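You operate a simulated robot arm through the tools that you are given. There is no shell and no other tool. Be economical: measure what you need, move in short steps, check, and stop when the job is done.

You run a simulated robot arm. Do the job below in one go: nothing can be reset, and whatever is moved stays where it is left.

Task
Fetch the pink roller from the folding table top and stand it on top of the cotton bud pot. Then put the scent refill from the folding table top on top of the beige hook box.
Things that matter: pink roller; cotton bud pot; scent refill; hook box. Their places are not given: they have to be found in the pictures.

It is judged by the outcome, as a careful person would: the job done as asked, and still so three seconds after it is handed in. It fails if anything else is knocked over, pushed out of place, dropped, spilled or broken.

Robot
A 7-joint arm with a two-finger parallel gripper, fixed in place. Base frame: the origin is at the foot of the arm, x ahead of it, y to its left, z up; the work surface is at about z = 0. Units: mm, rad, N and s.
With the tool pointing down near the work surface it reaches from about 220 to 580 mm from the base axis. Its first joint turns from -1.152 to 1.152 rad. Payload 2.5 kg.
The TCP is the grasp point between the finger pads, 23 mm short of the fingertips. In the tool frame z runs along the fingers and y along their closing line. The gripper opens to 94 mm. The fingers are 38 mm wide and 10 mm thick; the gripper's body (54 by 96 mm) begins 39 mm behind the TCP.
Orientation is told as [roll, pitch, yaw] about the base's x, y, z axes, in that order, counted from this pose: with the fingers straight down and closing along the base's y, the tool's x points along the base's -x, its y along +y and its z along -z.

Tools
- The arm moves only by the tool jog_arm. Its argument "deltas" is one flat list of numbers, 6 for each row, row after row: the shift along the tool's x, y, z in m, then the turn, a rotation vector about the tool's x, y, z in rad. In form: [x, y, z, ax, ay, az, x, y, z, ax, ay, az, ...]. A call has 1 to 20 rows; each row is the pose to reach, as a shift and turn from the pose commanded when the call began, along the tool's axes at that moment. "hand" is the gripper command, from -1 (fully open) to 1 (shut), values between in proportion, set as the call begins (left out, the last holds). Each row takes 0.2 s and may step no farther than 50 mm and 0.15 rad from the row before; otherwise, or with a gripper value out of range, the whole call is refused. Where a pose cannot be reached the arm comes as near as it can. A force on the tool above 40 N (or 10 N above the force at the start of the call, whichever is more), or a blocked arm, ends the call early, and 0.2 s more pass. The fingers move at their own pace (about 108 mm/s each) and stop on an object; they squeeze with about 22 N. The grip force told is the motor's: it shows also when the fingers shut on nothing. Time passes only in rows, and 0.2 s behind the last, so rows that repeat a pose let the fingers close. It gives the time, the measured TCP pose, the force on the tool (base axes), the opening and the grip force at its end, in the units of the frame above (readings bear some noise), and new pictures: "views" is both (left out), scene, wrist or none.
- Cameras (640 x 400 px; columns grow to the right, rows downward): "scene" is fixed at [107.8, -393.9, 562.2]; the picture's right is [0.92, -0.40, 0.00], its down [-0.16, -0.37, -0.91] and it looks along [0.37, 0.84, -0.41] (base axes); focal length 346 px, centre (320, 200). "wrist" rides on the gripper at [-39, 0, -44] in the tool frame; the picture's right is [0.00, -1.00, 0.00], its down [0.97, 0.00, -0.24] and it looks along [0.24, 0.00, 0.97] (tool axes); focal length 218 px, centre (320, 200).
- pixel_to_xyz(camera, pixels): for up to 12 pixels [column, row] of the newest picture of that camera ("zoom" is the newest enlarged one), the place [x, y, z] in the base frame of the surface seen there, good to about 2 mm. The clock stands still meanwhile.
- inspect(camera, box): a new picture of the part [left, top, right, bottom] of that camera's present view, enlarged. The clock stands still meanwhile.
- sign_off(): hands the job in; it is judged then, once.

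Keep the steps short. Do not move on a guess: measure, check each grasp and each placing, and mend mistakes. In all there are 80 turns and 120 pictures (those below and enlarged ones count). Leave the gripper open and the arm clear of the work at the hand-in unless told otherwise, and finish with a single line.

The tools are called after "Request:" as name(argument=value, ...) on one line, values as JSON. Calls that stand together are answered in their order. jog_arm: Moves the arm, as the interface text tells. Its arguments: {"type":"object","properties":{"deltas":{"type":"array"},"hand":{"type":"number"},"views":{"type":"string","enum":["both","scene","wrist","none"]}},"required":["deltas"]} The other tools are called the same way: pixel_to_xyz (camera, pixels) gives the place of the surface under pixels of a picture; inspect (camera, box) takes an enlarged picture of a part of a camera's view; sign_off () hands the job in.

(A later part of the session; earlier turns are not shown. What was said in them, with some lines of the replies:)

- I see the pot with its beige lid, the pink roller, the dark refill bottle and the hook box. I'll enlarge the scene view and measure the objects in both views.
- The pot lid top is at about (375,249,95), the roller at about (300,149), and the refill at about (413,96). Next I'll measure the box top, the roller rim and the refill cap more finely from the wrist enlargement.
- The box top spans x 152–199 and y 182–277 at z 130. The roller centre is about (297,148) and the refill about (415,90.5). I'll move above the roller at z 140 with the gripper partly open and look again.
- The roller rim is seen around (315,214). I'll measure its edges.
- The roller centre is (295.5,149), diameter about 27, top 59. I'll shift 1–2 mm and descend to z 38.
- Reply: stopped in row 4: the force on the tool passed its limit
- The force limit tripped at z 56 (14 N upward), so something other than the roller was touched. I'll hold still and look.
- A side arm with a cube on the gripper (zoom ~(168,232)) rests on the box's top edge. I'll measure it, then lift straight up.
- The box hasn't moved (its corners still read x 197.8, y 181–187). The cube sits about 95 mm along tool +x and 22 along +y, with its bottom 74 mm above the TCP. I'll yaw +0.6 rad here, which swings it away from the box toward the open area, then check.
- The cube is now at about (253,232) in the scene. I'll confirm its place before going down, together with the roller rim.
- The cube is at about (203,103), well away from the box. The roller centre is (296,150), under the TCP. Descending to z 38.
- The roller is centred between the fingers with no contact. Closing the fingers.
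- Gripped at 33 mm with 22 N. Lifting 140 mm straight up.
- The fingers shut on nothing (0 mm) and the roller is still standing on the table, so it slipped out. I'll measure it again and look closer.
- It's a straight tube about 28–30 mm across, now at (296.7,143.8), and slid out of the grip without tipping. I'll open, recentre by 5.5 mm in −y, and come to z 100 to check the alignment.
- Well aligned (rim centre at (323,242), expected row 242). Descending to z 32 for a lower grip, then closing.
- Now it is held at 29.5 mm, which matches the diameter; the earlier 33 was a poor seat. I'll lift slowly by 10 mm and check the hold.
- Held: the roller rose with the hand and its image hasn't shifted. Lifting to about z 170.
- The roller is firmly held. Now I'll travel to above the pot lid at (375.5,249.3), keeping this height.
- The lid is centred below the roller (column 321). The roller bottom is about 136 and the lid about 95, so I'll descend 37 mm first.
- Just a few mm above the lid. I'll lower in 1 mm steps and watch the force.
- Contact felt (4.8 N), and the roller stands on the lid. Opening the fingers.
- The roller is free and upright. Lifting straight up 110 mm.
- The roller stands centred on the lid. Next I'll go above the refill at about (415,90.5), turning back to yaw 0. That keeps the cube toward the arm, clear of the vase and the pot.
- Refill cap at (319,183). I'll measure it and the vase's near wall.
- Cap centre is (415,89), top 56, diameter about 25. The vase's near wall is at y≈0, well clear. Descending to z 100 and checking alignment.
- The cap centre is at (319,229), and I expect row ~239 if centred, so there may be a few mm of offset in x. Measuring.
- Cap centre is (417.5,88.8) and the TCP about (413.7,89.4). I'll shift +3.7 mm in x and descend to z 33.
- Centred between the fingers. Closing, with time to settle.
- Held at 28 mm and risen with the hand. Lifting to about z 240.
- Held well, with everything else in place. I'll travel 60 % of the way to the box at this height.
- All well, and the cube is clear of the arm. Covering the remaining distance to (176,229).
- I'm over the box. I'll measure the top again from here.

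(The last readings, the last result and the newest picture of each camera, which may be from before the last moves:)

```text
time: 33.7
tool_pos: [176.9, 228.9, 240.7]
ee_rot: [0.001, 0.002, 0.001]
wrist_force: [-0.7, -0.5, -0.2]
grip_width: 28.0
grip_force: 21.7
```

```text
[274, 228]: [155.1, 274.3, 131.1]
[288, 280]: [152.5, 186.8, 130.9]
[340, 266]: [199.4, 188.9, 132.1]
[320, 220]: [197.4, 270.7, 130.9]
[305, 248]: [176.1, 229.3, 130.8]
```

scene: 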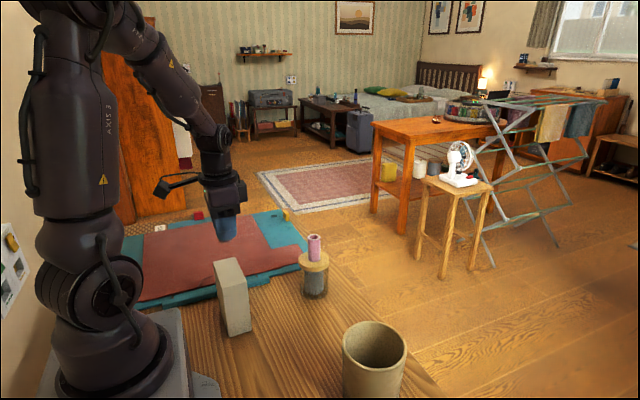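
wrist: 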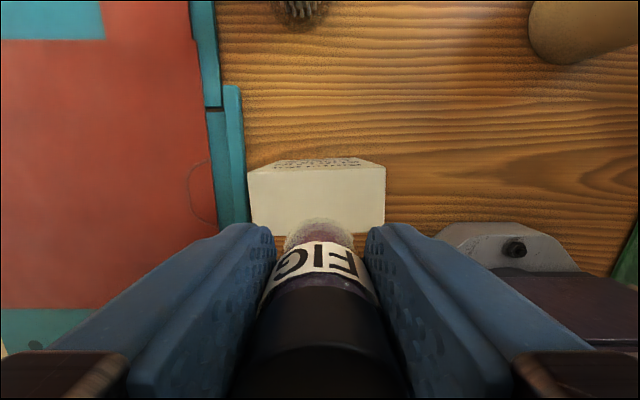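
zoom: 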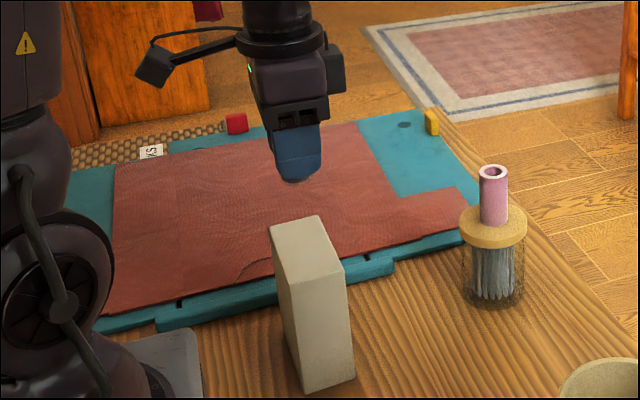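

The box top is centred at (175,229.5), z 130, and hasn't moved. Contact is expected at TCP z≈163.5, so I'll descend 71 mm first.

Request:
jog_arm(deltas=[0.001, 0, 0.02, 0, 0, 0, 0.001, 0, 0.045, 0, 0, 0, 0.001, 0, 0.063, 0, 0, 0, 0.001, 0, 0.071, 0, 0, 0, 0.001, 0, 0.071, 0, 0, 0], views="none")

Request:
inspect(camera="scene", box=[165, 190, 293, 310])

```text
time: 34.9
tool_pos: [176.5, 229.0, 169.1]
ee_rot: [0.0, 0.001, 0.004]
wrist_force: [-0.5, 0.2, -0.7]
grip_width: 28.0
grip_force: 21.6
```

```text
3.33 times, centred on (229, 250) of scene
```

zoom: 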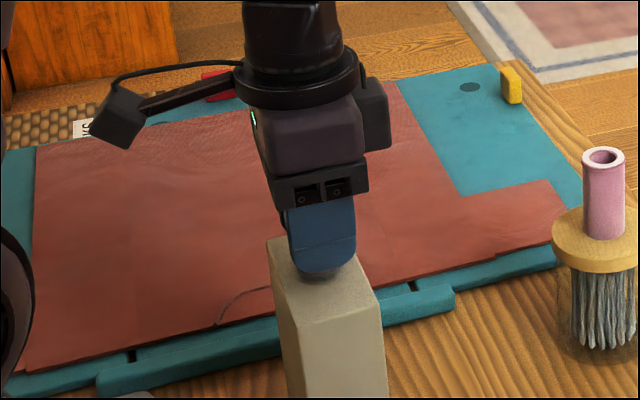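

A few mm above, centred. Lowering by 1 mm steps.

Request:
jog_arm(deltas=[0, 0, 0.001, 0, 0, 0, 0, 0, 0.002, 0, 0, 0, 0, 0, 0.003, 0, 0, 0, 0, 0, 0.004, 0, 0, 0, 0, 0, 0.004, 0, 0, 0], views="none")

Request:
jog_arm(deltas=[0, 0, 0.001, 0, 0, 0, 0, 0, 0.001, 0, 0, 0, 0, 0, 0.001, 0, 0, 0], views="none")

```text
time: 36.1
tool_pos: [175.0, 228.6, 164.3]
ee_rot: [0.002, 0.0, 0.002]
wrist_force: [0.5, 2.3, 13.4]
grip_width: 28.1
grip_force: 22.6
```

```text
time: 36.9
tool_pos: [175.8, 227.7, 164.2]
ee_rot: [0.001, 0.001, 0.002]
wrist_force: [2.3, 2.9, 13.8]
grip_width: 28.0
grip_force: 21.9
```

Contact is already made (13 N). I'll ease up 1 mm to unload before releasing.

Request:
jog_arm(deltas=[0, 0, -0.001, 0, 0, 0, 0, 0, -0.0015, 0, 0, 0, 0, 0, -0.0015, 0, 0, 0], views="wrist")

Request:
inspect(camera="scene", box=[200, 230, 272, 290])

```text
time: 37.7
tool_pos: [175.3, 227.0, 165.3]
ee_rot: [-0.003, 0.002, 0.004]
wrist_force: [0.6, 0.1, -0.2]
grip_width: 27.9
grip_force: 22.2
```

wrist: 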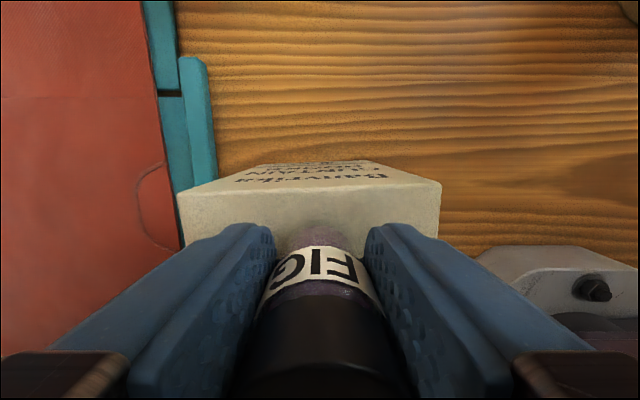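

```text
6.67 times, centred on (236, 260) of scene
```

zoom: 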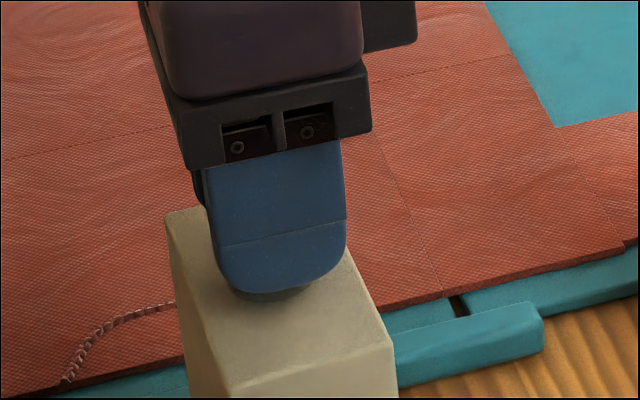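

Unloaded now. I'll lower 0.7 mm for a light touch.

Request:
jog_arm(deltas=[0, 0, 0.0007, 0, 0, 0, 0, 0, 0.0007, 0, 0, 0], views="none")

```text
time: 38.3
tool_pos: [176.2, 226.7, 164.3]
ee_rot: [-0.003, 0.002, 0.003]
wrist_force: [1.0, 0.6, 0.4]
grip_width: 28.0
grip_force: 21.8
```

Within a fraction of a mm of contact. Opening the fingers.

Request:
jog_arm(deltas=[0, 0, 0, 0, 0, 0, 0, 0, 0, 0, 0, 0, 0, 0, 0, 0, 0, 0], hand=-0.4)

```text
time: 39.1
tool_pos: [175.6, 227.8, 164.8]
ee_rot: [-0.001, 0.0, 0.003]
wrist_force: [-0.2, -0.2, -0.5]
grip_width: 66.0
grip_force: 0.1
```

scene: 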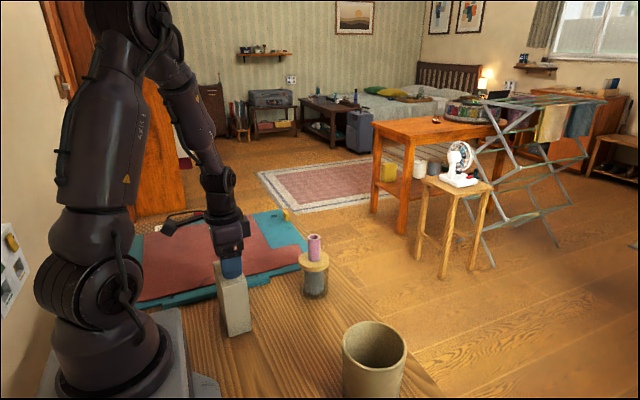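
wrist: 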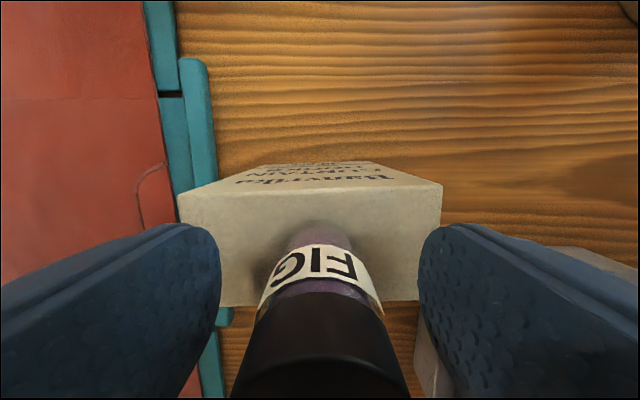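

The bottle stands free on the box. Lifting straight up 120 mm.

Request:
jog_arm(deltas=[0, 0, -0.015, 0, 0, 0, 0, 0, -0.045, 0, 0, 0, 0, 0, -0.085, 0, 0, 0, 0, 0, -0.12, 0, 0, 0, 0, 0, -0.12, 0, 0, 0], hand=-0.4)

```text
time: 40.3
tool_pos: [175.5, 230.2, 285.3]
ee_rot: [0.001, 0.003, 0.001]
wrist_force: [1.0, 0.1, -0.2]
grip_width: 65.8
grip_force: 0.0
```

scene: 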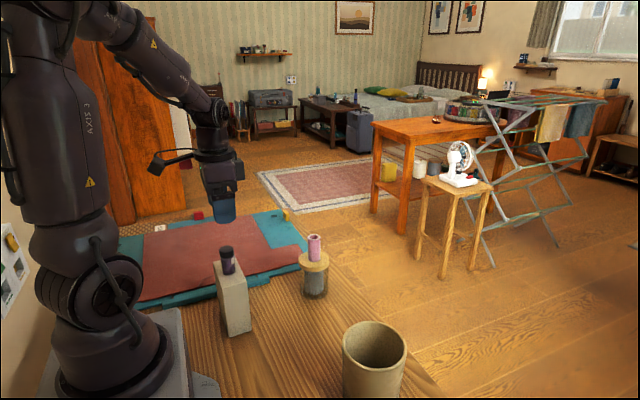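
wrist: 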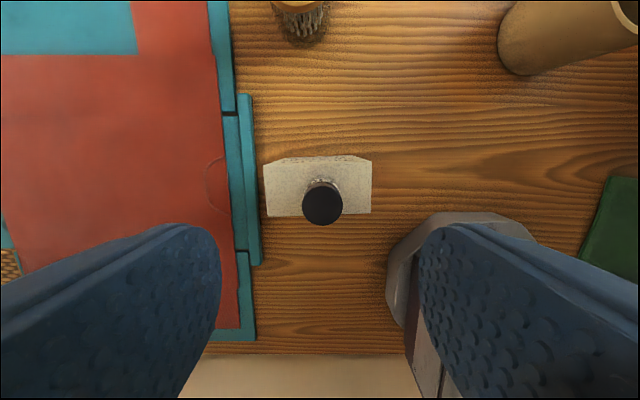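

Both stand upright. I'll back the arm off, up and forward away from the work, open fully, and make a final check.

Request:
jog_arm(deltas=[0, 0, -0.04, 0, 0, 0, 0, 0, -0.084, 0, 0, 0, -0.04, 0.009, -0.084, 0, 0, 0, -0.08, 0.018, -0.084, 0, 0, 0, -0.12, 0.027, -0.084, 0, 0, 0, -0.16, 0.036, -0.084, 0, 0, 0, -0.16, 0.036, -0.084, 0, 0, 0], hand=-1)

Request:
inspect(camera="scene", box=[195, 220, 355, 345])

```text
time: 41.9
tool_pos: [337.7, 263.0, 367.7]
ee_rot: [-0.003, 0.003, 0.001]
wrist_force: [-0.6, -0.6, -0.1]
grip_width: 93.8
grip_force: 0.0
```

scene: 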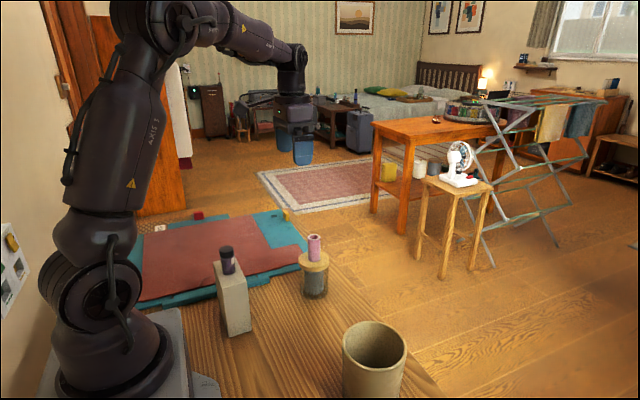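
wrist: 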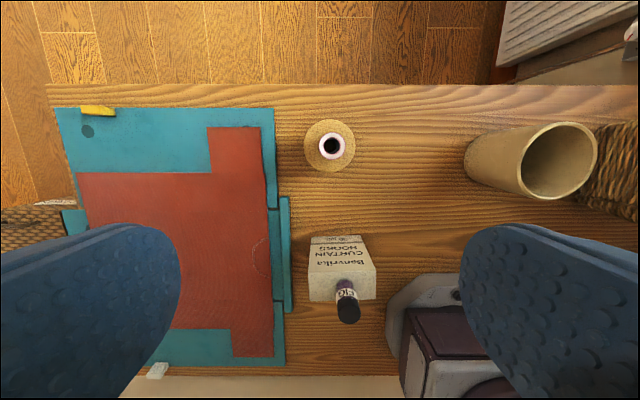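

```text
3.20 times, centred on (275, 282) of scene
```

zoom: 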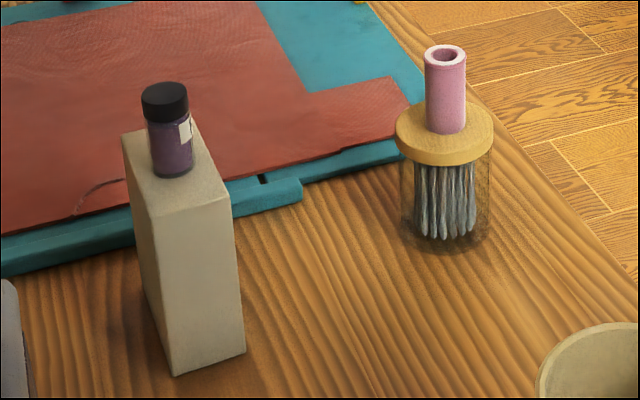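

The roller is upright on the pot and the refill is upright on the hook box. Nothing else has moved, and the arm is clear with the gripper open. Handing in.

Request:
sign_off()

```text
The job is handed in.
```

Job done: the pink roller stands on the cotton bud pot and the scent refill stands on the beige hook box; on the way the gripper's side arm briefly touched the box and the roller slipped once from the grip, but nothing fell and the box did not move.
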